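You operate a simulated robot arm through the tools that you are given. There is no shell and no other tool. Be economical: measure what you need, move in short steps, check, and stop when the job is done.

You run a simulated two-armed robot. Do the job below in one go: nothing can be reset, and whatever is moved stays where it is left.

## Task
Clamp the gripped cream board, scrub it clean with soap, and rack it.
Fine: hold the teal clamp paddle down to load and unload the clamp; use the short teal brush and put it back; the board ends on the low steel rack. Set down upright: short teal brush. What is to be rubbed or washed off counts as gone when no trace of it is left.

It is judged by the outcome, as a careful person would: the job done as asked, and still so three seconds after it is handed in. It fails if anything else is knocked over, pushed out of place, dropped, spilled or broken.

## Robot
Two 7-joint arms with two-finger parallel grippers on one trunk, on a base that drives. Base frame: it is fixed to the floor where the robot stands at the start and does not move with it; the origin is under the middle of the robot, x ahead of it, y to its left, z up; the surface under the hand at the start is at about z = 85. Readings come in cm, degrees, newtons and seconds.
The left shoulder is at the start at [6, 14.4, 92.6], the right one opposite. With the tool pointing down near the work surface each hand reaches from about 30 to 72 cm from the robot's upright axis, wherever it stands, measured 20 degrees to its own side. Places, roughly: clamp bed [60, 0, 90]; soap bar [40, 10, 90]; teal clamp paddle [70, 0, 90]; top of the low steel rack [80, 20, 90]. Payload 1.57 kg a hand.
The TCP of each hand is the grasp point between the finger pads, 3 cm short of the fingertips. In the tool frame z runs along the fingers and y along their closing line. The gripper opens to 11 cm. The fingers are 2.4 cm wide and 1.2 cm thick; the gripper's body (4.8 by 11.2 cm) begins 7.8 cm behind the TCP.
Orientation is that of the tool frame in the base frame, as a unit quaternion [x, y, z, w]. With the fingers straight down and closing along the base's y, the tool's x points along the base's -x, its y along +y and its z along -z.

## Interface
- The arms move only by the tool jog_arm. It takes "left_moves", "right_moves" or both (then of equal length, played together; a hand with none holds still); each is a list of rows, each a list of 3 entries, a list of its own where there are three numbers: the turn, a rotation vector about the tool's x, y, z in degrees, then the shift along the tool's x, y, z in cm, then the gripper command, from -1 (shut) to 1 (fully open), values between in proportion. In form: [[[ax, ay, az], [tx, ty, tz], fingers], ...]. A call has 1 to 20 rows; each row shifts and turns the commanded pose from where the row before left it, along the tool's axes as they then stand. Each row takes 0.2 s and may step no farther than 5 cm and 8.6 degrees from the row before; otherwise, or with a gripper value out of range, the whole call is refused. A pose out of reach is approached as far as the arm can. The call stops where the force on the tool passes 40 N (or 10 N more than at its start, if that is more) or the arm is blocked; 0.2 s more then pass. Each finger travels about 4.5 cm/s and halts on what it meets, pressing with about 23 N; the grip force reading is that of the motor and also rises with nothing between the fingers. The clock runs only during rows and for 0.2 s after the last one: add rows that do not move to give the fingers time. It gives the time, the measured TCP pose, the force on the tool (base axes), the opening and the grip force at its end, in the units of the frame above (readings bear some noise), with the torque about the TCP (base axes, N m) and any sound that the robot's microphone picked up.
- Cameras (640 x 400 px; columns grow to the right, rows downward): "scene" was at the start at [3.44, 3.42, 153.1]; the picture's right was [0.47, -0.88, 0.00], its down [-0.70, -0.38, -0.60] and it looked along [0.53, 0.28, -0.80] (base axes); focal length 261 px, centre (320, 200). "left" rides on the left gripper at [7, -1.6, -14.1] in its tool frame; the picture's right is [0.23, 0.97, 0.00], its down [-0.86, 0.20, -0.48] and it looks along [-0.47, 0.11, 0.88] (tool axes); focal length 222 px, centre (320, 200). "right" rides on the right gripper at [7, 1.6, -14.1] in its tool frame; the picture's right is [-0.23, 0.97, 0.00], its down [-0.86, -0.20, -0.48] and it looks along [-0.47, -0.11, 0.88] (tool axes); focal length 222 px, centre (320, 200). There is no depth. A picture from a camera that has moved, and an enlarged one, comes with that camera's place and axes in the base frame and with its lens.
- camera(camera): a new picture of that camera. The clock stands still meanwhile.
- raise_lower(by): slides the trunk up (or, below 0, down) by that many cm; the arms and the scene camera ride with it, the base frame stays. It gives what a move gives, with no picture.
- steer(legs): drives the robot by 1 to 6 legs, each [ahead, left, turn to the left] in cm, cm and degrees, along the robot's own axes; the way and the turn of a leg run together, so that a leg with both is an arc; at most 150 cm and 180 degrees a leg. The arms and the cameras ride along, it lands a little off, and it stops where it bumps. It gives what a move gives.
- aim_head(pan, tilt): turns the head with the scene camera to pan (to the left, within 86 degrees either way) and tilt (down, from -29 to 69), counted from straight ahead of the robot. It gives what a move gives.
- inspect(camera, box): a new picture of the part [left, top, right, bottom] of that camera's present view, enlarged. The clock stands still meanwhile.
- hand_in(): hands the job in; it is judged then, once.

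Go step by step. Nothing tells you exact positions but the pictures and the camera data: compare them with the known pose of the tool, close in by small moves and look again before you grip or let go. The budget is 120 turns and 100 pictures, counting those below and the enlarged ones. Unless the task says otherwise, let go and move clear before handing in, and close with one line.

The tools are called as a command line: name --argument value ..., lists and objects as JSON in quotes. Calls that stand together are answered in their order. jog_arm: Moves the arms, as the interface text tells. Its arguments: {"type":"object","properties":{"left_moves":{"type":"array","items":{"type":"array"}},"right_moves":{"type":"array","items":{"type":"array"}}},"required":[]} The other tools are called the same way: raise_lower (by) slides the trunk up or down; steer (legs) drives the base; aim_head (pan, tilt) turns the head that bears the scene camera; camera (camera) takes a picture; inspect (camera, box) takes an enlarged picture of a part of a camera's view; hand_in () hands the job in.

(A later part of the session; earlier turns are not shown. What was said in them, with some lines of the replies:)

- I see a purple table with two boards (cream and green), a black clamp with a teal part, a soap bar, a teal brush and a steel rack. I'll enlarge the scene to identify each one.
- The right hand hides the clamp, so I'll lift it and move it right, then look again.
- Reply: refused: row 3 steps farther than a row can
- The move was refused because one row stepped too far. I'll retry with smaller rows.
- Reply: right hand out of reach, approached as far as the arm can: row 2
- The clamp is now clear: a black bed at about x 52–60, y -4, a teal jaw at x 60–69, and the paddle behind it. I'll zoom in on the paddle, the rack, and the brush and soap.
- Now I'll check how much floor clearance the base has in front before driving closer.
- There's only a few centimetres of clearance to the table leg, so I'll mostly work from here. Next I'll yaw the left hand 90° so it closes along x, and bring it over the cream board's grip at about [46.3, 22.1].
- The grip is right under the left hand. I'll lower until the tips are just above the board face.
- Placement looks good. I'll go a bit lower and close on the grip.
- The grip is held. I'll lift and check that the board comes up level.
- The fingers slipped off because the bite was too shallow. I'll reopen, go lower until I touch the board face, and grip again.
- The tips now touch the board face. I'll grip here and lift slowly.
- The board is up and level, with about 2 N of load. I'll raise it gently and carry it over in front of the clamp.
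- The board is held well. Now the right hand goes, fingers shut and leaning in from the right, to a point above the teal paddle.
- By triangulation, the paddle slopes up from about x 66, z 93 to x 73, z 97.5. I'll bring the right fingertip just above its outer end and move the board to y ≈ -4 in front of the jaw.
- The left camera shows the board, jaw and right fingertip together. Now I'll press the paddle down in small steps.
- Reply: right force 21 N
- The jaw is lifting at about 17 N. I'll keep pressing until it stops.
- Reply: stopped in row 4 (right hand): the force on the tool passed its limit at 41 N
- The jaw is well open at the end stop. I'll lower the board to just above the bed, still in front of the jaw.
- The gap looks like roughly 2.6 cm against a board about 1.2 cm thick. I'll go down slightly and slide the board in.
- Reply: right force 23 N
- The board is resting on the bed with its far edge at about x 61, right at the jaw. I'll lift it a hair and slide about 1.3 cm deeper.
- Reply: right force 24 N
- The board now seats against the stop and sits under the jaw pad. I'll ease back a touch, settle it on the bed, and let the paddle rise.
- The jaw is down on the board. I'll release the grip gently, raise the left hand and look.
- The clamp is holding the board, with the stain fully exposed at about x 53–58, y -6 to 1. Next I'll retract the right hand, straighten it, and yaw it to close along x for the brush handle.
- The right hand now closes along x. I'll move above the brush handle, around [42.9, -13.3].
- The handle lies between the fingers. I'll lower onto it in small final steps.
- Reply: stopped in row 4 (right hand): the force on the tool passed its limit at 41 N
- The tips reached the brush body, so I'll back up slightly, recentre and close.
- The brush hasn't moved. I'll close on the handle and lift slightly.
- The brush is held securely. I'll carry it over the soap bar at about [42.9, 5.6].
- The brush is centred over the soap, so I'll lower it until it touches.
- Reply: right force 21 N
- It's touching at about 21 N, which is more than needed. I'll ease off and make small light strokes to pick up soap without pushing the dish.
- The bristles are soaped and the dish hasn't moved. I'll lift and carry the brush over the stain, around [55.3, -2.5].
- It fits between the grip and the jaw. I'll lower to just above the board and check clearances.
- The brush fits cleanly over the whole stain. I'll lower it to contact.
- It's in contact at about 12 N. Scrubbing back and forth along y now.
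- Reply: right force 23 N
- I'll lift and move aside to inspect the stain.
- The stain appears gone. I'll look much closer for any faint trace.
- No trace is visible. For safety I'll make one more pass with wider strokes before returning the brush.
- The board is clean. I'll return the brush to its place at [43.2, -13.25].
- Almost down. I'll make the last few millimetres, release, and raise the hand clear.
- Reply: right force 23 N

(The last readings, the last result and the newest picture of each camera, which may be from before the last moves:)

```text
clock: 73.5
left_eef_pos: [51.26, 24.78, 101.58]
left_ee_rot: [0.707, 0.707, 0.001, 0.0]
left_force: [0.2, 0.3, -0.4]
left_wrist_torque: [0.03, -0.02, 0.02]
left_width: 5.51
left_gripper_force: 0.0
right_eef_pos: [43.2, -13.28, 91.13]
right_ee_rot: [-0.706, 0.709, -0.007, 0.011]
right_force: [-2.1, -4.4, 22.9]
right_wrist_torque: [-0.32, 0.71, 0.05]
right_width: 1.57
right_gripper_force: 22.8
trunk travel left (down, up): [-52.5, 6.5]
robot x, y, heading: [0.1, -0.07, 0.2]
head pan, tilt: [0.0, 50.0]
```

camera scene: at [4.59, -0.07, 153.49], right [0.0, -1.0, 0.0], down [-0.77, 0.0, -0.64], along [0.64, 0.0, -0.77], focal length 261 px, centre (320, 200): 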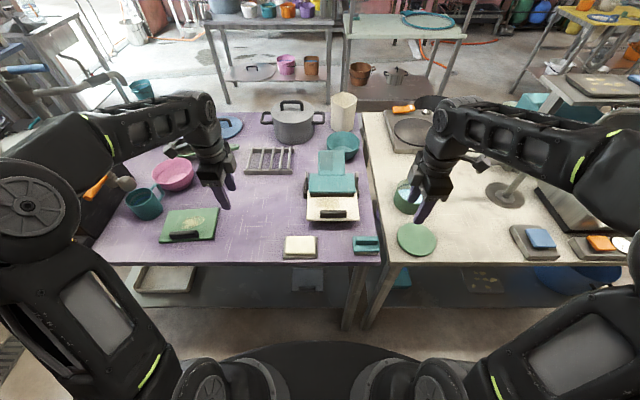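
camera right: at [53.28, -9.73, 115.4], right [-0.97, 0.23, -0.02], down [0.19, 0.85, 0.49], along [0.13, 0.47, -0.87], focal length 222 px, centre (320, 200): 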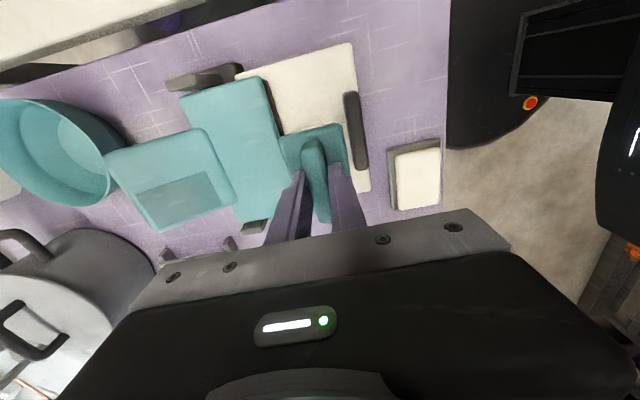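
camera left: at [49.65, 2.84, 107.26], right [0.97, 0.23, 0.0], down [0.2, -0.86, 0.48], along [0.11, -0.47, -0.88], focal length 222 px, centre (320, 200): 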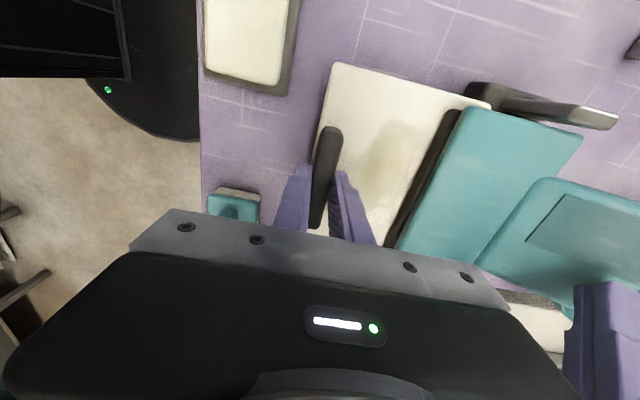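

jog_arm --right_moves '[[[0, 0, 0], [0, 0, -0.12], -1], [[0, 0, 0], [0, 0, 0], -0.6], [[0, 0, 0], [0, 0, 0], -0.3], [[0, 0, 0], [0, 0, 0], -0.2], [[0, 0, 0], [0, 0, 0], -0.2], [[0, 0, 0], [0, 0, -1], -0.2], [[0, 0, 0], [0, 0, -3], -0.2], [[0, 0, 0], [0, 0, -4], -0.2], [[0, 0, 0], [2, 0, -4], -0.2], [[0, 0, 0], [4.5, 0, -1], -0.2], [[0, 0, 0], [4.5, 0, 0], -0.5], [[0, 0, 0], [0, 0, 0], -1]]'

inspect --camera "scene" --box '[250, 180, 410, 280]'

```text
clock: 76.1
left_eef_pos: [51.29, 24.83, 101.4]
left_ee_rot: [0.707, 0.707, 0.0, 0.0]
left_force: [-0.5, 0.2, -0.2]
left_wrist_torque: [0.02, -0.03, -0.01]
left_width: 5.49
left_gripper_force: 0.1
right_eef_pos: [42.86, -24.25, 103.96]
right_ee_rot: [-0.706, 0.709, -0.006, 0.009]
right_force: [-0.2, 0.3, -0.6]
right_wrist_torque: [0.01, -0.01, 0.01]
right_width: 0.01
right_gripper_force: 3.0
trunk travel left (down, up): [-52.5, 6.5]
robot x, y, heading: [-0.26, -0.04, 0.2]
head pan, tilt: [0.0, 50.0]
```

```text
4.00 times, centred on (330, 230) of scene
camera zoom: at [4.6, -0.04, 153.49], right [0.0, -1.0, 0.0], down [-0.77, 0.0, -0.64], along [0.64, 0.0, -0.77], focal length 1044 px, centre (280, 80)
```

zoom: 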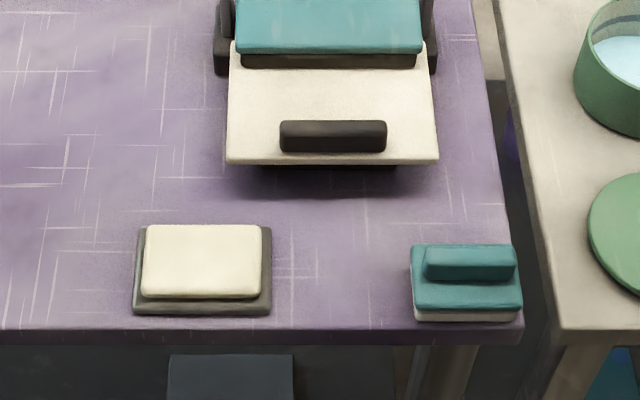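

The brush is back upright and the soap is undisturbed. Now both hands: the right one re-orients for the paddle while the left goes above the board's grip.

jog_arm --right_moves '[[[0, 0, 8.2], [0, 0, 0], -1], [[0, 0, 8.2], [0, 0, 0], -1], [[0, 0, 8.2], [0, 0, 0], -1], [[0, 0, 8.2], [0, 0, 0], -1], [[0, 0, 8.2], [0, 0, 0], -1], [[0, 0, 8.2], [0, 0, 0], -1], [[0, 0, 8.2], [0, 0, 0], -1], [[0, 0, 8.2], [0, 0, 0], -1], [[0, 0, 8.2], [0, 0, 0], -1], [[0, 0, 8.2], [0, 0, 0], -1], [[0, 0, 8], [0, 0, 0], -1], [[-6.55, -5.27, 0], [0, 0, 0], -1], [[-6.55, -5.27, 0], [0, 0, 0], -1], [[-6.55, -5.27, 0], [0, 0, 0], -1], [[-6.55, -5.27, 0], [0, 0, 0], -1], [[-6.55, -5.27, 0], [0, 0, 0], -1], [[0, 0, 0], [0, 0, 0], -1]]'

jog_arm --right_moves '[[[0, 0, 0], [-3.17, 0.88, 2.69], -1], [[0, 0, 0], [-3.17, 0.88, 2.69], -1], [[0, 0, 0], [-3.17, 0.88, 2.69], -1], [[0, 0, 0], [-3.17, 0.88, 2.69], -1], [[0, 0, 0], [-3.17, 0.88, 2.69], -1], [[0, 0, 0], [-3.17, 0.88, 2.69], -1], [[0, 0, 0], [-3.17, 0.88, 2.69], -1], [[0, 0, 0], [0, 0, 0], -1]]'

jog_arm --left_moves '[[[0, 0, 0], [-4, 0, 0], -0.1], [[0, 0, 0], [-4, 0, 0], -0.1], [[0, 0, 0], [-4, 0, 0], -0.1], [[0, 0, 0], [-4, 0, 0], -0.1], [[0, 0, 0], [-4, 0, 0], -0.1], [[0, 0, 0], [-4, 0, 0], -0.1], [[0, 0, 0], [-3, 0, 0], -0.1], [[0, 0, 0], [-1.9, -0.15, 0], -0.1], [[0, 0, 0], [0, 0, 0], -0.1]]'

camera --camera "left"

```text
clock: 79.7
left_eef_pos: [51.21, 24.85, 101.32]
left_ee_rot: [0.707, 0.707, -0.001, 0.0]
left_force: [0.0, -0.4, 0.0]
left_wrist_torque: [-0.02, -0.01, -0.01]
left_width: 5.48
left_gripper_force: 0.1
right_eef_pos: [43.0, -24.39, 103.88]
right_ee_rot: [-0.001, 0.93, 0.282, 0.236]
right_force: [-0.1, -0.2, -1.3]
right_wrist_torque: [0.02, -0.01, -0.02]
right_width: 0.0
right_gripper_force: 21.2
trunk travel left (down, up): [-52.5, 6.5]
robot x, y, heading: [0.22, -0.08, -0.3]
head pan, tilt: [0.0, 50.0]
```

```text
clock: 81.5
left_eef_pos: [51.22, 24.76, 101.38]
left_ee_rot: [0.707, 0.707, 0.0, 0.0]
left_force: [-0.2, 0.0, -0.3]
left_wrist_torque: [0.02, 0.0, 0.02]
left_width: 5.51
left_gripper_force: 0.0
right_eef_pos: [70.09, -12.27, 103.23]
right_ee_rot: [-0.002, 0.93, 0.282, 0.235]
right_force: [-0.1, 0.2, -0.1]
right_wrist_torque: [0.02, 0.02, -0.02]
right_width: 0.0
right_gripper_force: 21.5
trunk travel left (down, up): [-52.5, 6.5]
robot x, y, heading: [-0.05, -0.31, -0.0]
head pan, tilt: [0.0, 50.0]
```

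```text
clock: 83.5
left_eef_pos: [51.2, -3.94, 101.28]
left_ee_rot: [0.707, 0.707, 0.0, 0.0]
left_force: [0.7, -0.1, -0.5]
left_wrist_torque: [0.01, -0.01, 0.02]
left_width: 4.96
left_gripper_force: 0.0
right_eef_pos: [70.21, -12.34, 103.01]
right_ee_rot: [-0.001, 0.93, 0.281, 0.236]
right_force: [0.6, 0.4, 0.1]
right_wrist_torque: [0.0, -0.04, 0.0]
right_width: 0.02
right_gripper_force: 21.4
trunk travel left (down, up): [-52.5, 6.5]
robot x, y, heading: [0.43, -0.04, -0.1]
head pan, tilt: [0.0, 50.0]
```

```text
38 pictures are left
camera left: at [49.48, 2.99, 115.36], right [0.97, 0.23, 0.0], down [0.2, -0.86, 0.48], along [0.11, -0.47, -0.88], focal length 222 px, centre (320, 200)
```

left: 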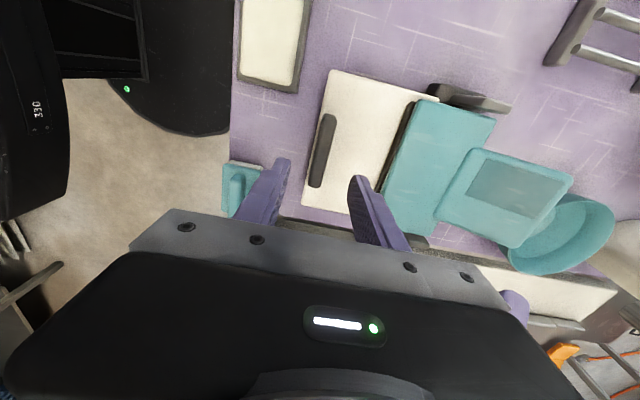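

The grip is lined up. Lowering and gripping it at the same depth as before.

jog_arm --left_moves '[[[0, 0, 0], [0, 0, 3], -0.1], [[0, 0, 0], [0, 0, 3], -0.1], [[0, 0, 0], [0, 0, 1.3], -0.1], [[0, 0, 0], [0, 0, 0.4], -0.1], [[0, 0, 0], [0, 0, 0.15], -0.1], [[0, 0, 0], [0, 0, 0], -0.5], [[0, 0, 0], [0, 0, 0], -0.8], [[0, 0, 0], [0, 0, 0], -1], [[0, 0, 0], [0, 0, 0], -1], [[0, 0, 0], [0, 0, 0], -1]]'

```text
clock: 85.7
left_eef_pos: [51.26, -4.05, 93.6]
left_ee_rot: [0.707, 0.707, -0.001, 0.0]
left_force: [6.0, -0.6, 0.3]
left_wrist_torque: [-0.07, -0.12, -0.02]
left_width: 1.57
left_gripper_force: 22.8
right_eef_pos: [70.17, -12.21, 103.16]
right_ee_rot: [-0.001, 0.93, 0.282, 0.235]
right_force: [-0.3, 0.9, -0.1]
right_wrist_torque: [-0.01, -0.02, -0.03]
right_width: 0.0
right_gripper_force: 21.5
trunk travel left (down, up): [-52.5, 6.5]
robot x, y, heading: [0.04, -0.17, 0.0]
head pan, tilt: [0.0, 50.0]
```

I'm about 3 mm shallow, so I'll reopen, lower and regrip. Meanwhile the right tip comes over the paddle.

jog_arm --left_moves '[[[0, 0, 0], [0, 0, 0], -0.6], [[0, 0, 0], [0, 0, 0], -0.4], [[0, 0, 0], [0, 0, 0.2], -0.4], [[0, 0, 0], [0, 0, 0.1], -0.4], [[0, 0, 0], [0, 0, 0], -0.7], [[0, 0, 0], [0, 0, 0], -1], [[0, 0, 0], [0, 0, 0], -1], [[0, 0, 0], [0, 0, 0], -1]]' --right_moves '[[[0, 0, 0], [0.73, 1.14, 1.68], -1], [[0, 0, 0], [0.73, 1.14, 1.68], -1], [[0, 0, 0], [0.73, 1.14, 1.68], -1], [[0, 0, 0], [0, 0, 0], -1], [[0, 0, 0], [0, 0, 0], -1], [[0, 0, 0], [0, 0, 0], -1], [[0, 0, 0], [0, 0, 0], -1], [[0, 0, 0], [0, 0, 0], -1]]'

camera --camera "left"

camera --camera "right"

```text
clock: 87.5
left_eef_pos: [51.19, -4.07, 93.22]
left_ee_rot: [0.707, 0.707, 0.0, 0.0]
left_force: [4.2, -1.0, -0.3]
left_wrist_torque: [-0.2, -0.08, 0.01]
left_width: 1.55
left_gripper_force: 22.8
right_eef_pos: [70.04, -6.37, 100.58]
right_ee_rot: [-0.001, 0.93, 0.281, 0.235]
right_force: [0.3, 0.6, -0.4]
right_wrist_torque: [-0.04, 0.01, -0.02]
right_width: 0.02
right_gripper_force: 21.6
trunk travel left (down, up): [-52.5, 6.5]
robot x, y, heading: [-0.06, 0.13, 0.4]
head pan, tilt: [0.0, 50.0]
```

```text
37 pictures are left
camera left: at [49.58, 2.99, 107.29], right [0.97, 0.23, 0.0], down [0.2, -0.85, 0.48], along [0.11, -0.47, -0.88], focal length 222 px, centre (320, 200)
```

left: 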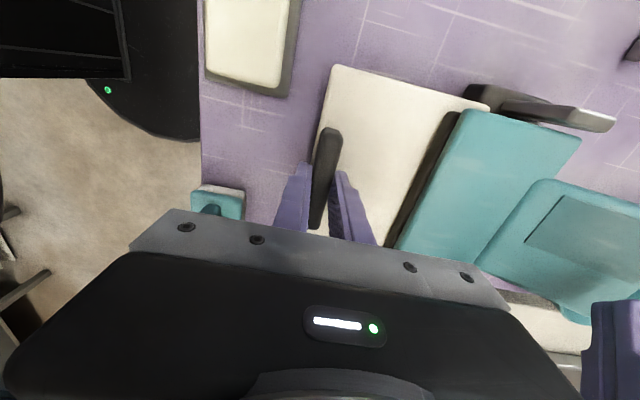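

```text
36 pictures are left
camera right: at [57.49, -11.56, 108.66], right [0.07, 0.79, 0.61], down [0.58, -0.53, 0.62], along [0.81, 0.31, -0.49], focal length 222 px, centre (320, 200)
```

right: 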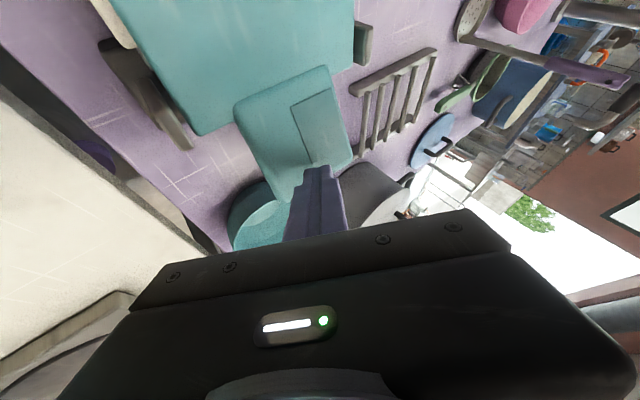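

The board is gripped at full depth. Pressing the paddle down to open the jaw.

jog_arm --right_moves '[[[0, 0, 0], [0.21, -0.26, 0.37], -1], [[0, 0, 0], [0.21, -0.26, 0.37], -1], [[0, 0, 0], [0.21, -0.26, 0.37], -1], [[0, 0, 0], [0.21, -0.26, 0.37], -1], [[0, 0, 0], [0.21, -0.26, 0.37], -1], [[0, 0, 0], [0.21, -0.26, 0.37], -1], [[0, 0, 0], [0.21, -0.26, 0.37], -1], [[0, 0, 0], [0.21, -0.26, 0.37], -1], [[0, 0, 0], [0, 0, 0], -1]]'

inspect --camera "left" --box '[316, 60, 636, 260]'

```text
clock: 89.5
left_eef_pos: [51.22, -4.11, 93.27]
left_ee_rot: [0.707, 0.707, -0.001, 0.0]
left_force: [-0.8, -0.5, 0.1]
left_wrist_torque: [0.1, 0.02, 0.01]
left_width: 1.57
left_gripper_force: 22.9
right_eef_pos: [70.11, -6.36, 96.35]
right_ee_rot: [-0.001, 0.93, 0.281, 0.237]
right_force: [14.2, 2.4, 15.1]
right_wrist_torque: [0.23, -0.55, -0.1]
right_width: 0.0
right_gripper_force: 21.7
trunk travel left (down, up): [-52.5, 6.5]
robot x, y, heading: [0.16, 0.15, -0.1]
head pan, tilt: [0.0, 50.0]
```

```text
2.00 times, centred on (476, 160) of left
camera zoom: at [49.56, 3.03, 107.3], right [0.97, 0.23, 0.0], down [0.2, -0.85, 0.48], along [0.11, -0.47, -0.88], focal length 444 px, centre (8, 280)
```

zoom: 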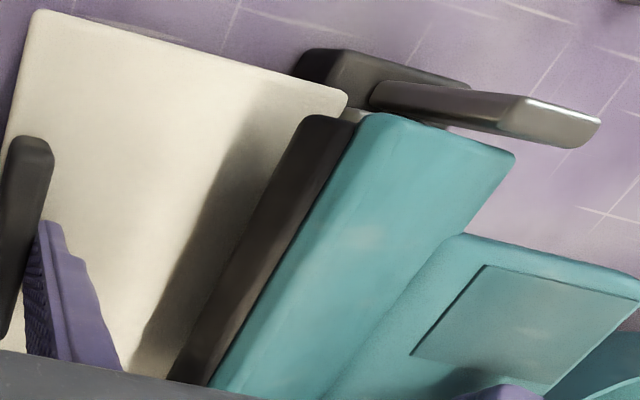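

The jaw is open. I'll lift the board a hair, slide it straight out, then raise it.

jog_arm --left_moves '[[[0, 0, 0], [0, 0, -0.25], -1], [[0, 0, 0], [0, -0.5, 0], -1], [[0, 0, 0], [0, -0.8, 0], -1], [[0, 0, 0], [0, -0.8, 0], -1], [[0, 0, 0], [0, -0.8, 0], -1], [[0, 0, 0], [0, -0.8, 0], -1], [[0, 0, 0], [0, -0.8, 0], -1], [[0, 0, 0], [0, -0.6, 0], -1], [[0, 0, 0], [0, 0, -0.4], -1], [[0, 0, 0], [0, 0, -0.8], -1], [[0, 0, 0], [0, 0, -1], -1], [[0, 0, 0], [0, 0, -1], -1], [[0, 0, 0], [0, 0, -0.6], -1], [[0, 0, 0], [0, 0, 0], -1]]'

camera --camera "left"

```text
clock: 92.5
left_eef_pos: [46.09, -3.98, 97.23]
left_ee_rot: [0.707, 0.707, 0.001, 0.0]
left_force: [1.0, 0.5, -2.6]
left_wrist_torque: [0.01, 0.08, 0.0]
left_width: 1.57
left_gripper_force: 23.2
right_eef_pos: [69.89, -6.21, 96.41]
right_ee_rot: [0.0, 0.93, 0.281, 0.236]
right_force: [7.7, 0.0, 16.5]
right_wrist_torque: [0.15, -0.29, -0.08]
right_width: 0.0
right_gripper_force: 21.1
trunk travel left (down, up): [-52.5, 6.5]
robot x, y, heading: [0.07, 0.1, 0.6]
head pan, tilt: [0.0, 50.0]
```

```text
34 pictures are left
camera left: at [44.38, 3.0, 111.3], right [0.97, 0.23, 0.0], down [0.2, -0.86, 0.48], along [0.11, -0.47, -0.88], focal length 222 px, centre (320, 200)
```

left: 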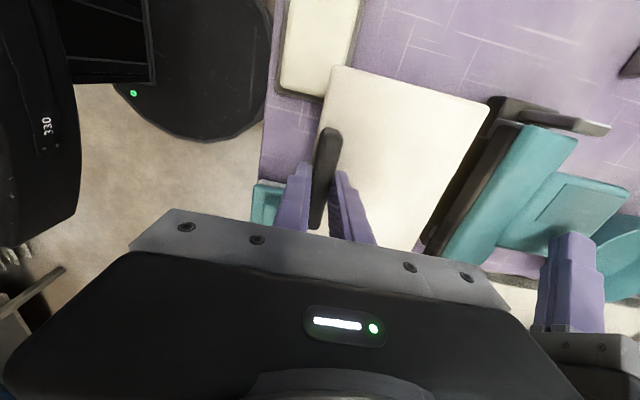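

The board is out and clean. I'll let the paddle up slowly and retract the right hand.

jog_arm --right_moves '[[[0, 0, 0], [-0.21, 0.26, -0.37], -1], [[0, 0, 0], [-0.21, 0.26, -0.37], -1], [[0, 0, 0], [-0.21, 0.26, -0.37], -1], [[0, 0, 0], [-0.21, 0.26, -0.37], -1], [[0, 0, 0], [-0.21, 0.26, -0.37], -1], [[0, 0, 0], [-0.21, 0.26, -0.37], -1], [[0, 0, 0], [-0.21, 0.26, -0.37], -1], [[0, 0, 0], [-0.42, 0.52, -0.74], -1], [[0, 0, 0], [-1.26, 1.57, -2.23], -1], [[0, 0, 0], [2.77, -1.53, -3.02], -1], [[0, 0, 0], [2.77, -1.53, -3.02], -1], [[0, 0, 0], [2.77, -1.53, -3.02], -1], [[0, 0, 0], [2.77, -1.53, -3.02], -1], [[0, 0, 0], [2.77, -1.53, -3.02], -1], [[0, 0, 0], [2.77, -1.53, -3.02], -1], [[0, 0, 0], [2.77, -1.53, -3.02], -1], [[0, 0, 0], [0, 0, 0], -1]]'

camera --camera "scene"

```text
clock: 96.1
left_eef_pos: [46.04, -4.05, 97.17]
left_ee_rot: [0.707, 0.707, 0.0, -0.001]
left_force: [0.2, -0.2, -2.5]
left_wrist_torque: [0.03, 0.13, 0.03]
left_width: 1.55
left_gripper_force: 23.0
right_eef_pos: [44.78, -23.61, 104.96]
right_ee_rot: [-0.001, 0.93, 0.282, 0.236]
right_force: [0.0, -0.3, 0.5]
right_wrist_torque: [0.03, 0.01, 0.02]
right_width: 0.0
right_gripper_force: 21.0
trunk travel left (down, up): [-52.5, 6.5]
robot x, y, heading: [-0.38, 0.12, 0.1]
head pan, tilt: [0.0, 50.0]
```

```text
33 pictures are left
camera scene: at [4.66, -0.07, 153.49], right [0.0, -1.0, 0.0], down [-0.77, 0.0, -0.64], along [0.64, 0.0, -0.77], focal length 261 px, centre (320, 200)
```

scene: 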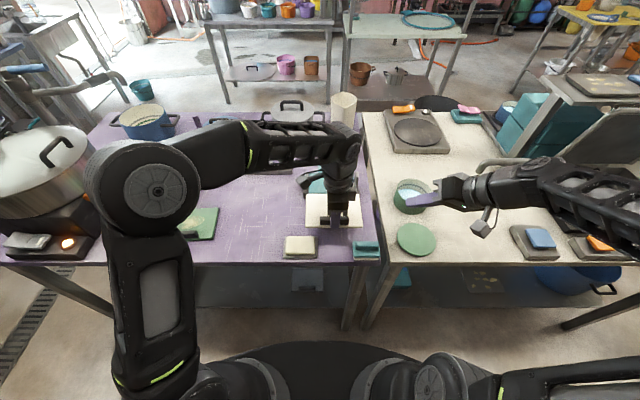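

The clamp is closed and the board is in the left hand. The rack is centred near [80.7, 19.1], so I'll raise the trunk for reach, carry the board across to y ≈ 19, and straighten the right hand.

raise_lower --by 6

jog_arm --left_moves '[[[0, 0, 0], [0.8, 0, 0], -1], [[0, 0, 0], [1.5, 0, 0], -1], [[0, 0, 0], [2, 0, 0], -1], [[0, 0, 0], [2, 0, 0], -1], [[0, 0, 0], [2, 0, 0], -1], [[0, 0, 0], [2, 0, 0], -1], [[0, 0, 0], [2, 0, 0], -1], [[0, 0, 0], [2, 0, 0], -1], [[0, 0, 0], [2, 0, 0], -1], [[0, 0, 0], [2, 0, 0], -1], [[0, 0, 0], [2, 0, 0], -1], [[0, 0, 0], [1.7, 0, 0], -1], [[0, 0, 0], [0.8, 0, 0], -1], [[0, 0, 0], [0.3, 0, 0], -1], [[0, 0, 0], [0, 0, 0], -1]]' --right_moves '[[[6.55, 5.27, 0], [0, 0, 0], -1], [[6.55, 5.27, 0], [0, 0, 0], -1], [[6.55, 5.27, 0], [0, 0, 0], -1], [[6.55, 5.27, 0], [0, 0, 0], -1], [[6.55, 5.27, 0], [0, 0, 0], -1], [[0, 0, 0], [0, 0, 0], -1], [[0, 0, 0], [0, 0, 0], -1], [[0, 0, 0], [0, 0, 0], -1], [[0, 0, 0], [0, 0, 0], -1], [[0, 0, 0], [0, 0, 0], -1], [[0, 0, 0], [0, 0, 0], -1], [[0, 0, 0], [0, 0, 0], -1], [[0, 0, 0], [0, 0, 0], -1], [[0, 0, 0], [0, 0, 0], -1], [[0, 0, 0], [0, 0, 0], -1]]'

camera --camera "scene"

camera --camera "left"

```text
clock: 97.1
left_eef_pos: [46.1, -3.95, 103.26]
left_ee_rot: [0.707, 0.707, 0.0, 0.001]
left_force: [0.0, -0.2, -2.8]
left_wrist_torque: [0.04, 0.13, -0.02]
left_width: 1.57
left_gripper_force: 22.6
right_eef_pos: [44.81, -23.64, 111.09]
right_ee_rot: [-0.001, 0.93, 0.281, 0.235]
right_force: [-0.1, 0.6, 0.2]
right_wrist_torque: [0.02, 0.02, 0.0]
right_width: 0.01
right_gripper_force: 21.5
trunk travel left (down, up): [-58.5, 0.5]
robot x, y, heading: [0.01, 0.19, -0.0]
head pan, tilt: [0.0, 50.0]
```

```text
clock: 100.3
left_eef_pos: [46.13, 19.05, 103.32]
left_ee_rot: [0.707, 0.707, 0.001, 0.0]
left_force: [0.0, -0.8, -1.9]
left_wrist_torque: [-0.02, 0.08, 0.01]
left_width: 1.55
left_gripper_force: 22.5
right_eef_pos: [44.84, -23.49, 111.1]
right_ee_rot: [0.002, 1.0, 0.003, 0.01]
right_force: [0.0, 0.6, 0.2]
right_wrist_torque: [-0.04, 0.01, -0.04]
right_width: 0.0
right_gripper_force: 21.2
trunk travel left (down, up): [-58.5, 0.5]
robot x, y, heading: [-0.02, 0.41, 0.1]
head pan, tilt: [0.0, 50.0]
```

```text
32 pictures are left
camera scene: at [4.61, -0.07, 159.49], right [0.0, -1.0, 0.0], down [-0.77, 0.0, -0.64], along [0.64, 0.0, -0.77], focal length 261 px, centre (320, 200)
```

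scene: 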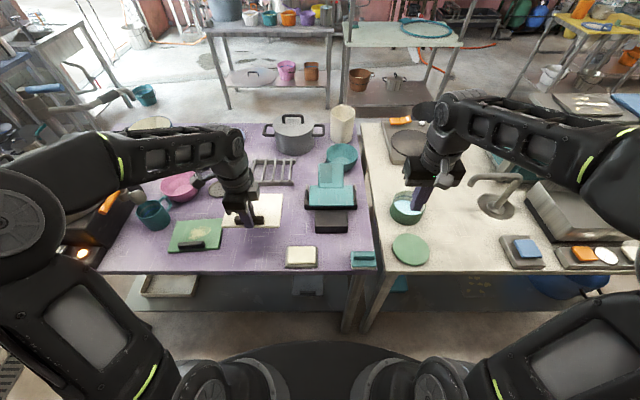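

```text
31 pictures are left
camera left: at [44.46, 26.08, 117.34], right [0.97, 0.23, 0.0], down [0.2, -0.86, 0.48], along [0.11, -0.47, -0.88], focal length 222 px, centre (320, 200)
```

left: 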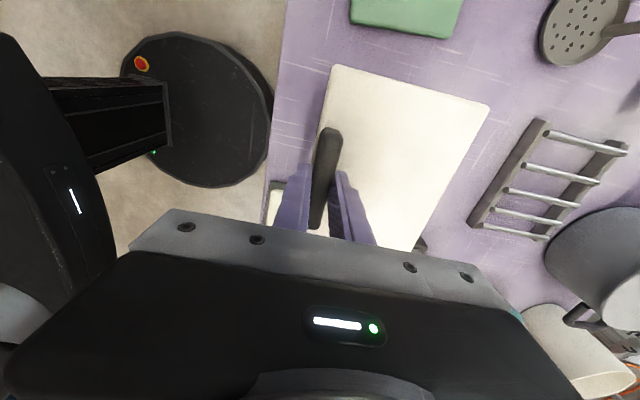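

The board is clean and the rack is visible ahead. I'll drive ahead 4 cm, carefully, for more reach.

steer --legs '[[4, 0, 0]]'

```text
clock: 101.2
left_eef_pos: [50.3, 19.07, 103.22]
left_ee_rot: [0.707, 0.707, -0.001, 0.0]
left_force: [1.6, 0.2, -3.0]
left_wrist_torque: [0.02, 0.14, 0.01]
left_width: 1.57
left_gripper_force: 22.8
right_eef_pos: [49.07, -23.62, 110.92]
right_ee_rot: [0.001, 1.0, 0.002, 0.01]
right_force: [0.2, 0.1, 0.0]
right_wrist_torque: [-0.04, 0.02, -0.02]
right_width: 0.0
right_gripper_force: 20.7
trunk travel left (down, up): [-58.5, 0.5]
robot x, y, heading: [4.24, -0.08, -0.1]
head pan, tilt: [0.0, 50.0]
```

Drove cleanly. Now I'll lower to a mid height and extend toward the rack.

jog_arm --left_moves '[[[0, 0, 0], [0, 0.6, 0.8], -1], [[0, 0, 0], [0, 1.4, 1.2], -1], [[0, 0, 0], [0, 1.8, 1.2], -1], [[0, 0, 0], [0, 2, 1.2], -1], [[0, 0, 0], [0, 2, 1.2], -1], [[0, 0, 0], [0, 2, 0.6], -1], [[0, 0, 0], [0, 2, 0], -1], [[0, 0, 0], [0, 2, 0], -1], [[0, 0, 0], [0, 2, 0], -1], [[0, 0, 0], [0, 1.6, 0], -1], [[0, 0, 0], [0, 1, 0], -1], [[0, 0, 0], [0, 0.4, 0], -1], [[0, 0, 0], [0, 0, 0], -1]]'

camera --camera "left"

camera --camera "scene"

```text
clock: 104.0
left_eef_pos: [68.84, 19.11, 97.12]
left_ee_rot: [0.707, 0.707, 0.001, 0.0]
left_force: [-0.8, -1.1, -2.1]
left_wrist_torque: [0.06, 0.1, 0.01]
left_width: 1.58
left_gripper_force: 23.1
right_eef_pos: [48.82, -23.62, 111.06]
right_ee_rot: [0.002, 1.0, 0.003, 0.01]
right_force: [0.8, -0.6, 0.0]
right_wrist_torque: [-0.04, -0.03, -0.02]
right_width: 0.0
right_gripper_force: 21.3
trunk travel left (down, up): [-58.5, 0.5]
robot x, y, heading: [3.71, 0.19, 0.0]
head pan, tilt: [0.0, 50.0]
```

```text
30 pictures are left
camera left: at [67.25, 26.14, 111.13], right [0.97, 0.23, 0.0], down [0.2, -0.86, 0.48], along [0.11, -0.47, -0.88], focal length 222 px, centre (320, 200)
```

left: 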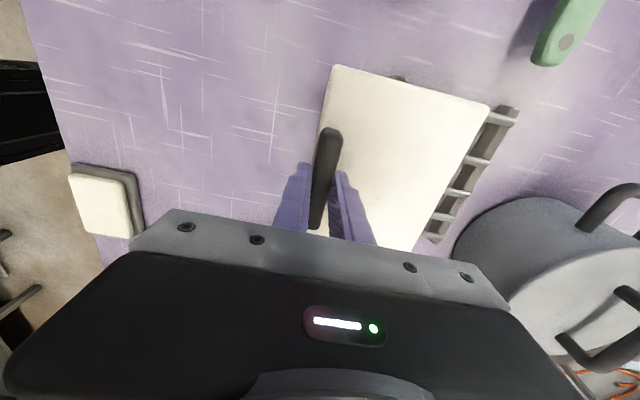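

```text
29 pictures are left
camera scene: at [8.58, -0.07, 159.49], right [0.0, -1.0, 0.0], down [-0.77, 0.0, -0.64], along [0.64, 0.0, -0.77], focal length 261 px, centre (320, 200)
```

scene: 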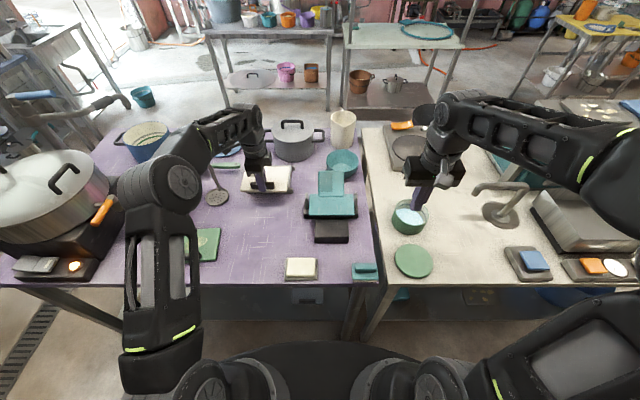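

Still within reach. I'll go forward about 4.5 cm more while dropping 2 cm, then check.

jog_arm --left_moves '[[[0, 0, 0], [0, 0.5, 0.4], -1], [[0, 0, 0], [0.1, 0.8, 0.5], -1], [[0, 0, 0], [0.1, 0.8, 0.5], -1], [[0, 0, 0], [0, 0.8, 0.4], -1], [[0, 0, 0], [0, 0.8, 0.2], -1], [[0, 0, 0], [0, 0.5, 0], -1], [[0, 0, 0], [0, 0.3, 0], -1], [[0, 0, 0], [0, 0, 0], -1]]'

inspect --camera "scene" --box '[220, 140, 316, 200]'

camera --camera "left"

```text
clock: 105.8
left_eef_pos: [73.45, 19.32, 95.09]
left_ee_rot: [0.708, 0.706, 0.001, 0.0]
left_force: [-0.6, 0.0, -2.0]
left_wrist_torque: [-0.02, 0.13, 0.02]
left_width: 1.57
left_gripper_force: 23.0
right_eef_pos: [48.84, -23.58, 111.07]
right_ee_rot: [0.002, 1.0, 0.002, 0.01]
right_force: [0.1, 0.2, 0.5]
right_wrist_torque: [0.01, -0.01, 0.02]
right_width: 0.01
right_gripper_force: 21.2
trunk travel left (down, up): [-58.5, 0.5]
robot x, y, heading: [3.99, 0.01, 0.0]
head pan, tilt: [0.0, 50.0]
```

```text
6.67 times, centred on (268, 170) of scene
camera zoom: at [8.58, -0.07, 159.49], right [0.0, -1.0, 0.0], down [-0.77, 0.0, -0.64], along [0.64, 0.0, -0.77], focal length 1739 px, centre (667, 400)
```

zoom: 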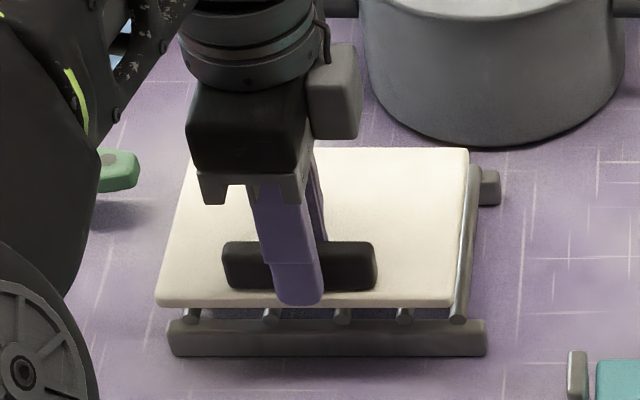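

```text
27 pictures are left
camera left: at [71.78, 26.27, 109.24], right [0.97, 0.23, 0.0], down [0.2, -0.86, 0.48], along [0.11, -0.47, -0.88], focal length 222 px, centre (320, 200)
```

left: 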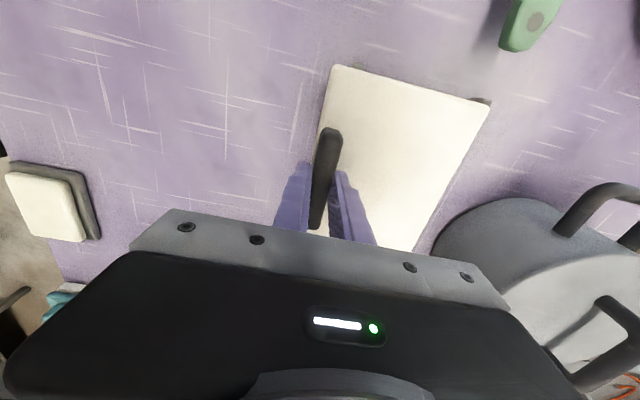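

The board is squarely over the rack, and I'll shift about 0.4 cm right. Then I'll lower in small steps until it rests on the bars.

jog_arm --left_moves '[[[0, 0, 0], [-0.4, 0, 0.3], -1], [[0, 0, 0], [0, 0, 0.5], -1], [[0, 0, 0], [0, 0, 0.5], -1], [[0, 0, 0], [0, 0, 0.3], -1], [[0, 0, 0], [0, 0, 0], -1]]'

inspect --camera "scene" --box '[220, 140, 316, 200]'

```text
clock: 107.0
left_eef_pos: [73.35, 18.84, 93.41]
left_ee_rot: [0.707, 0.707, 0.0, -0.001]
left_force: [0.1, -0.3, -2.6]
left_wrist_torque: [-0.01, 0.1, -0.01]
left_width: 1.58
left_gripper_force: 22.9
right_eef_pos: [48.85, -23.62, 110.97]
right_ee_rot: [0.002, 1.0, 0.002, 0.011]
right_force: [-0.3, -0.2, 0.1]
right_wrist_torque: [0.02, 0.02, 0.01]
right_width: 0.02
right_gripper_force: 20.8
trunk travel left (down, up): [-58.5, 0.5]
robot x, y, heading: [3.95, 0.37, 0.1]
head pan, tilt: [0.0, 50.0]
```

```text
6.67 times, centred on (268, 170) of scene
camera zoom: at [8.59, -0.08, 159.49], right [0.0, -1.0, 0.0], down [-0.77, 0.0, -0.64], along [0.64, 0.0, -0.77], focal length 1739 px, centre (667, 400)
```

zoom: 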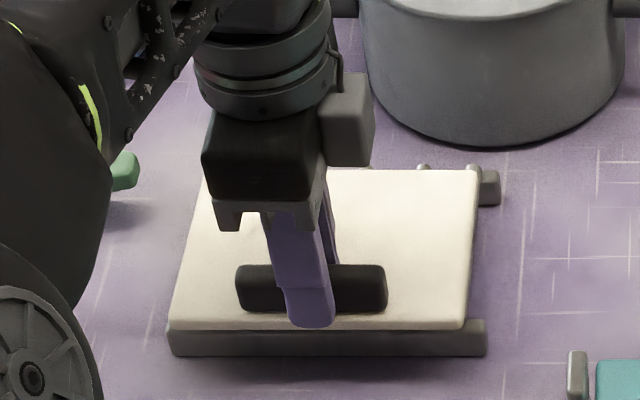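

jog_arm --left_moves '[[[0, 0, 0], [-0.2, 0, 0.2], -1], [[0, 0, 0], [0, 0, 0.2], -1], [[0, 0, 0], [0, 0, 0.1], -1], [[0, 0, 0], [0, 0, 0], -1]]'

```text
clock: 108.0
left_eef_pos: [73.43, 18.64, 92.99]
left_ee_rot: [0.707, 0.707, 0.0, 0.001]
left_force: [-0.7, 0.1, -3.1]
left_wrist_torque: [-0.02, 0.1, 0.0]
left_width: 1.54
left_gripper_force: 23.0
right_eef_pos: [48.82, -23.51, 111.0]
right_ee_rot: [0.001, 1.0, 0.001, 0.01]
right_force: [0.0, 0.2, 0.4]
right_wrist_torque: [0.03, -0.03, 0.02]
right_width: 0.0
right_gripper_force: 21.2
trunk travel left (down, up): [-58.5, 0.5]
robot x, y, heading: [4.1, -0.07, 0.2]
head pan, tilt: [0.0, 50.0]
```

jog_arm --left_moves '[[[0, 0, 0], [0, 0, 0.2], -1], [[0, 0, 0], [0, 0, 0.15], -1], [[0, 0, 0], [0, 0, 0], -1]]'

```text
clock: 108.8
left_eef_pos: [73.22, 18.6, 92.66]
left_ee_rot: [0.707, 0.708, -0.001, 0.0]
left_force: [0.4, 0.4, -1.8]
left_wrist_torque: [-0.02, 0.08, 0.04]
left_width: 1.56
left_gripper_force: 23.2
right_eef_pos: [48.82, -23.62, 111.07]
right_ee_rot: [0.001, 1.0, 0.002, 0.01]
right_force: [0.0, 0.1, 1.1]
right_wrist_torque: [-0.02, -0.03, -0.02]
right_width: 0.0
right_gripper_force: 21.3
trunk travel left (down, up): [-58.5, 0.5]
robot x, y, heading: [3.95, 0.2, 0.1]
head pan, tilt: [0.0, 50.0]
```

jog_arm --left_moves '[[[0, 0, 0], [0, 0, 0.2], -1], [[0, 0, 0], [0, 0, 0.15], -1], [[0, 0, 0], [0, 0, 0], -1]]'

inspect --camera "scene" --box '[220, 140, 316, 200]'

```text
clock: 109.6
left_eef_pos: [73.33, 18.5, 92.44]
left_ee_rot: [0.707, 0.707, 0.001, 0.002]
left_force: [0.1, 1.0, 4.9]
left_wrist_torque: [0.0, 0.05, 0.05]
left_width: 1.55
left_gripper_force: 23.3
right_eef_pos: [48.64, -23.57, 111.0]
right_ee_rot: [0.001, 1.0, 0.003, 0.01]
right_force: [-0.5, 1.0, 0.1]
right_wrist_torque: [-0.02, -0.01, 0.01]
right_width: 0.0
right_gripper_force: 21.2
trunk travel left (down, up): [-58.5, 0.5]
robot x, y, heading: [3.72, 0.23, -0.1]
head pan, tilt: [0.0, 50.0]
```

```text
6.67 times, centred on (268, 170) of scene
camera zoom: at [8.5, -0.07, 159.5], right [0.0, -1.0, 0.0], down [-0.77, 0.0, -0.64], along [0.64, 0.0, -0.77], focal length 1739 px, centre (667, 400)
```

zoom: 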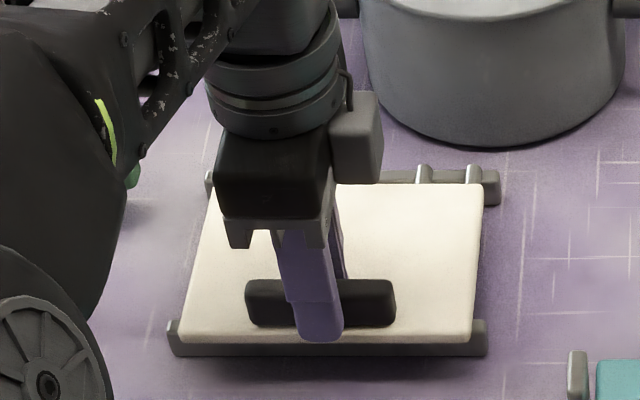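

The board is resting on the bars, centred. I'll release gently and raise the hand clear.

jog_arm --left_moves '[[[0, 0, 0], [0, 0, -0.1], -1], [[0, 0, 0], [0, 0, 0], -0.6], [[0, 0, 0], [0, 0, 0], -0.4], [[0, 0, 0], [0, 0, 0], -0.3], [[0, 0, 0], [0, 0, 0], -0.3], [[0, 0, 0], [0, 0, -0.5], -0.3], [[0, 0, 0], [0, 0, -1.5], -0.3], [[0, 0, 0], [0, 0, -2], -0.3], [[0, 0, 0], [0, -2, -2], -0.3], [[0, 0, 0], [0, -4, -2], -0.3], [[0, 0, 0], [0, -4, 0], -0.3], [[0, 0, 0], [0, -4, 0], -0.3], [[0, 0, 0], [0, -4, 0], -0.3], [[0, 0, 0], [0, -4, 0], -0.3], [[0, 0, 0], [0, 0, 0], -0.3]]'

camera --camera "scene"

inspect --camera "scene" --box '[220, 120, 380, 220]'

```text
clock: 112.8
left_eef_pos: [51.2, 18.5, 100.5]
left_ee_rot: [0.707, 0.707, 0.0, 0.0]
left_force: [-0.2, 0.8, 0.5]
left_wrist_torque: [0.01, -0.01, 0.01]
left_width: 3.85
left_gripper_force: 0.1
right_eef_pos: [48.85, -23.55, 111.05]
right_ee_rot: [0.001, 1.0, 0.003, 0.011]
right_force: [0.4, -0.2, -0.2]
right_wrist_torque: [0.01, 0.05, 0.02]
right_width: 0.01
right_gripper_force: 21.2
trunk travel left (down, up): [-58.5, 0.5]
robot x, y, heading: [4.11, -0.06, 0.0]
head pan, tilt: [0.0, 50.0]
```

```text
24 pictures are left
camera scene: at [8.63, -0.09, 159.49], right [0.0, -1.0, 0.0], down [-0.77, 0.0, -0.64], along [0.64, 0.0, -0.77], focal length 261 px, centre (320, 200)
```

scene: 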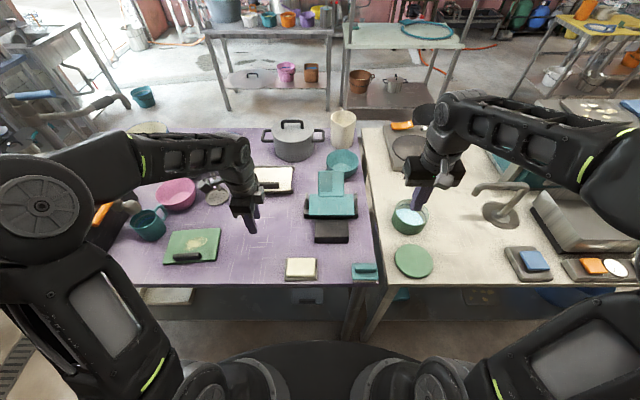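

```text
4.00 times, centred on (300, 170) of scene
camera zoom: at [8.63, -0.09, 159.49], right [0.0, -1.0, 0.0], down [-0.77, 0.0, -0.64], along [0.64, 0.0, -0.77], focal length 1044 px, centre (400, 320)
```

zoom: 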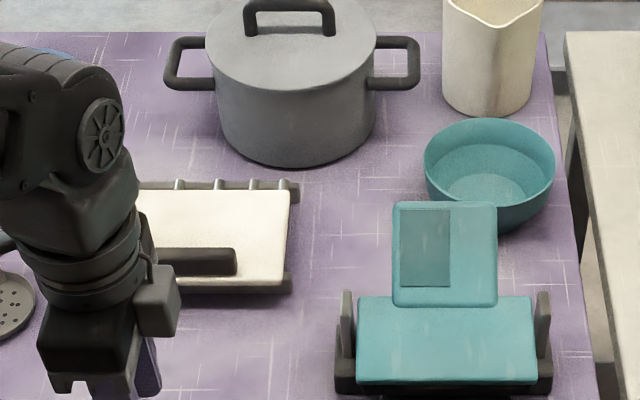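

The board sits on the rack. I'll pull the left hand back for a final check of everything, including the skimmer.

jog_arm --left_moves '[[[0, 0, 0], [0, -4, 0], -0.3], [[0, 0, 0], [3, -3, 0], -0.3], [[0, 0, 0], [4, -2, 0], -0.3], [[0, 0, 0], [4, 0, 0], -0.3], [[0, 0, 0], [3, 0, 0], -0.3], [[0, 0, 0], [0, 0, 0], -0.3]]'

inspect --camera "scene" --box '[100, 110, 420, 310]'

inspect --camera "scene" --box '[220, 150, 316, 210]'

```text
clock: 114.2
left_eef_pos: [42.17, 32.72, 100.38]
left_ee_rot: [0.707, 0.708, 0.0, 0.0]
left_force: [-0.1, -0.3, 0.1]
left_wrist_torque: [-0.01, 0.01, 0.01]
left_width: 3.86
left_gripper_force: 0.1
right_eef_pos: [48.76, -23.57, 111.03]
right_ee_rot: [0.002, 1.0, 0.002, 0.011]
right_force: [0.1, 0.8, -0.6]
right_wrist_torque: [0.02, 0.01, -0.01]
right_width: 0.0
right_gripper_force: 21.5
trunk travel left (down, up): [-58.5, 0.5]
robot x, y, heading: [3.84, 0.09, 0.0]
head pan, tilt: [0.0, 50.0]
```

```text
2.00 times, centred on (260, 210) of scene
camera zoom: at [8.56, -0.11, 159.49], right [0.0, -1.0, 0.0], down [-0.77, 0.0, -0.64], along [0.64, 0.0, -0.77], focal length 522 px, centre (440, 180)
```

zoom: 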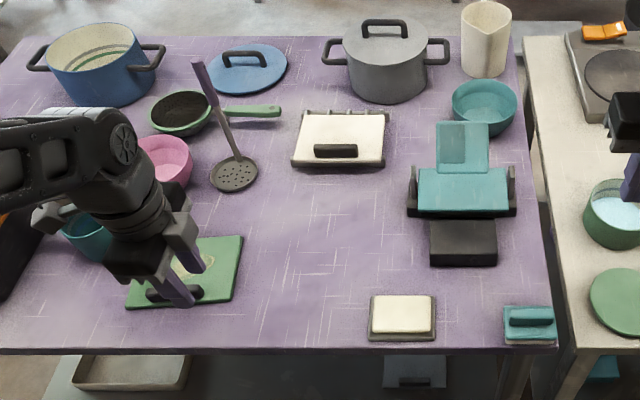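

```text
6.67 times, centred on (268, 180) of scene
camera zoom: at [8.56, -0.11, 159.49], right [0.0, -1.0, 0.0], down [-0.77, 0.0, -0.64], along [0.64, 0.0, -0.77], focal length 1739 px, centre (667, 333)
```

zoom: 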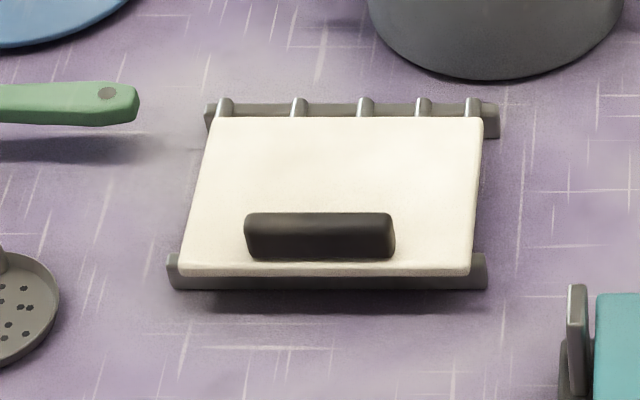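

Everything is in place: the clean board lies flat on the rack, the brush stands upright where it came from, the clamp is closed and nothing else has moved.

hand_in

```text
The job is handed in.
```

The cream board was clamped, scrubbed with soap until no stain was visible, and laid flat on the low steel rack. The short teal brush is back upright in its place.
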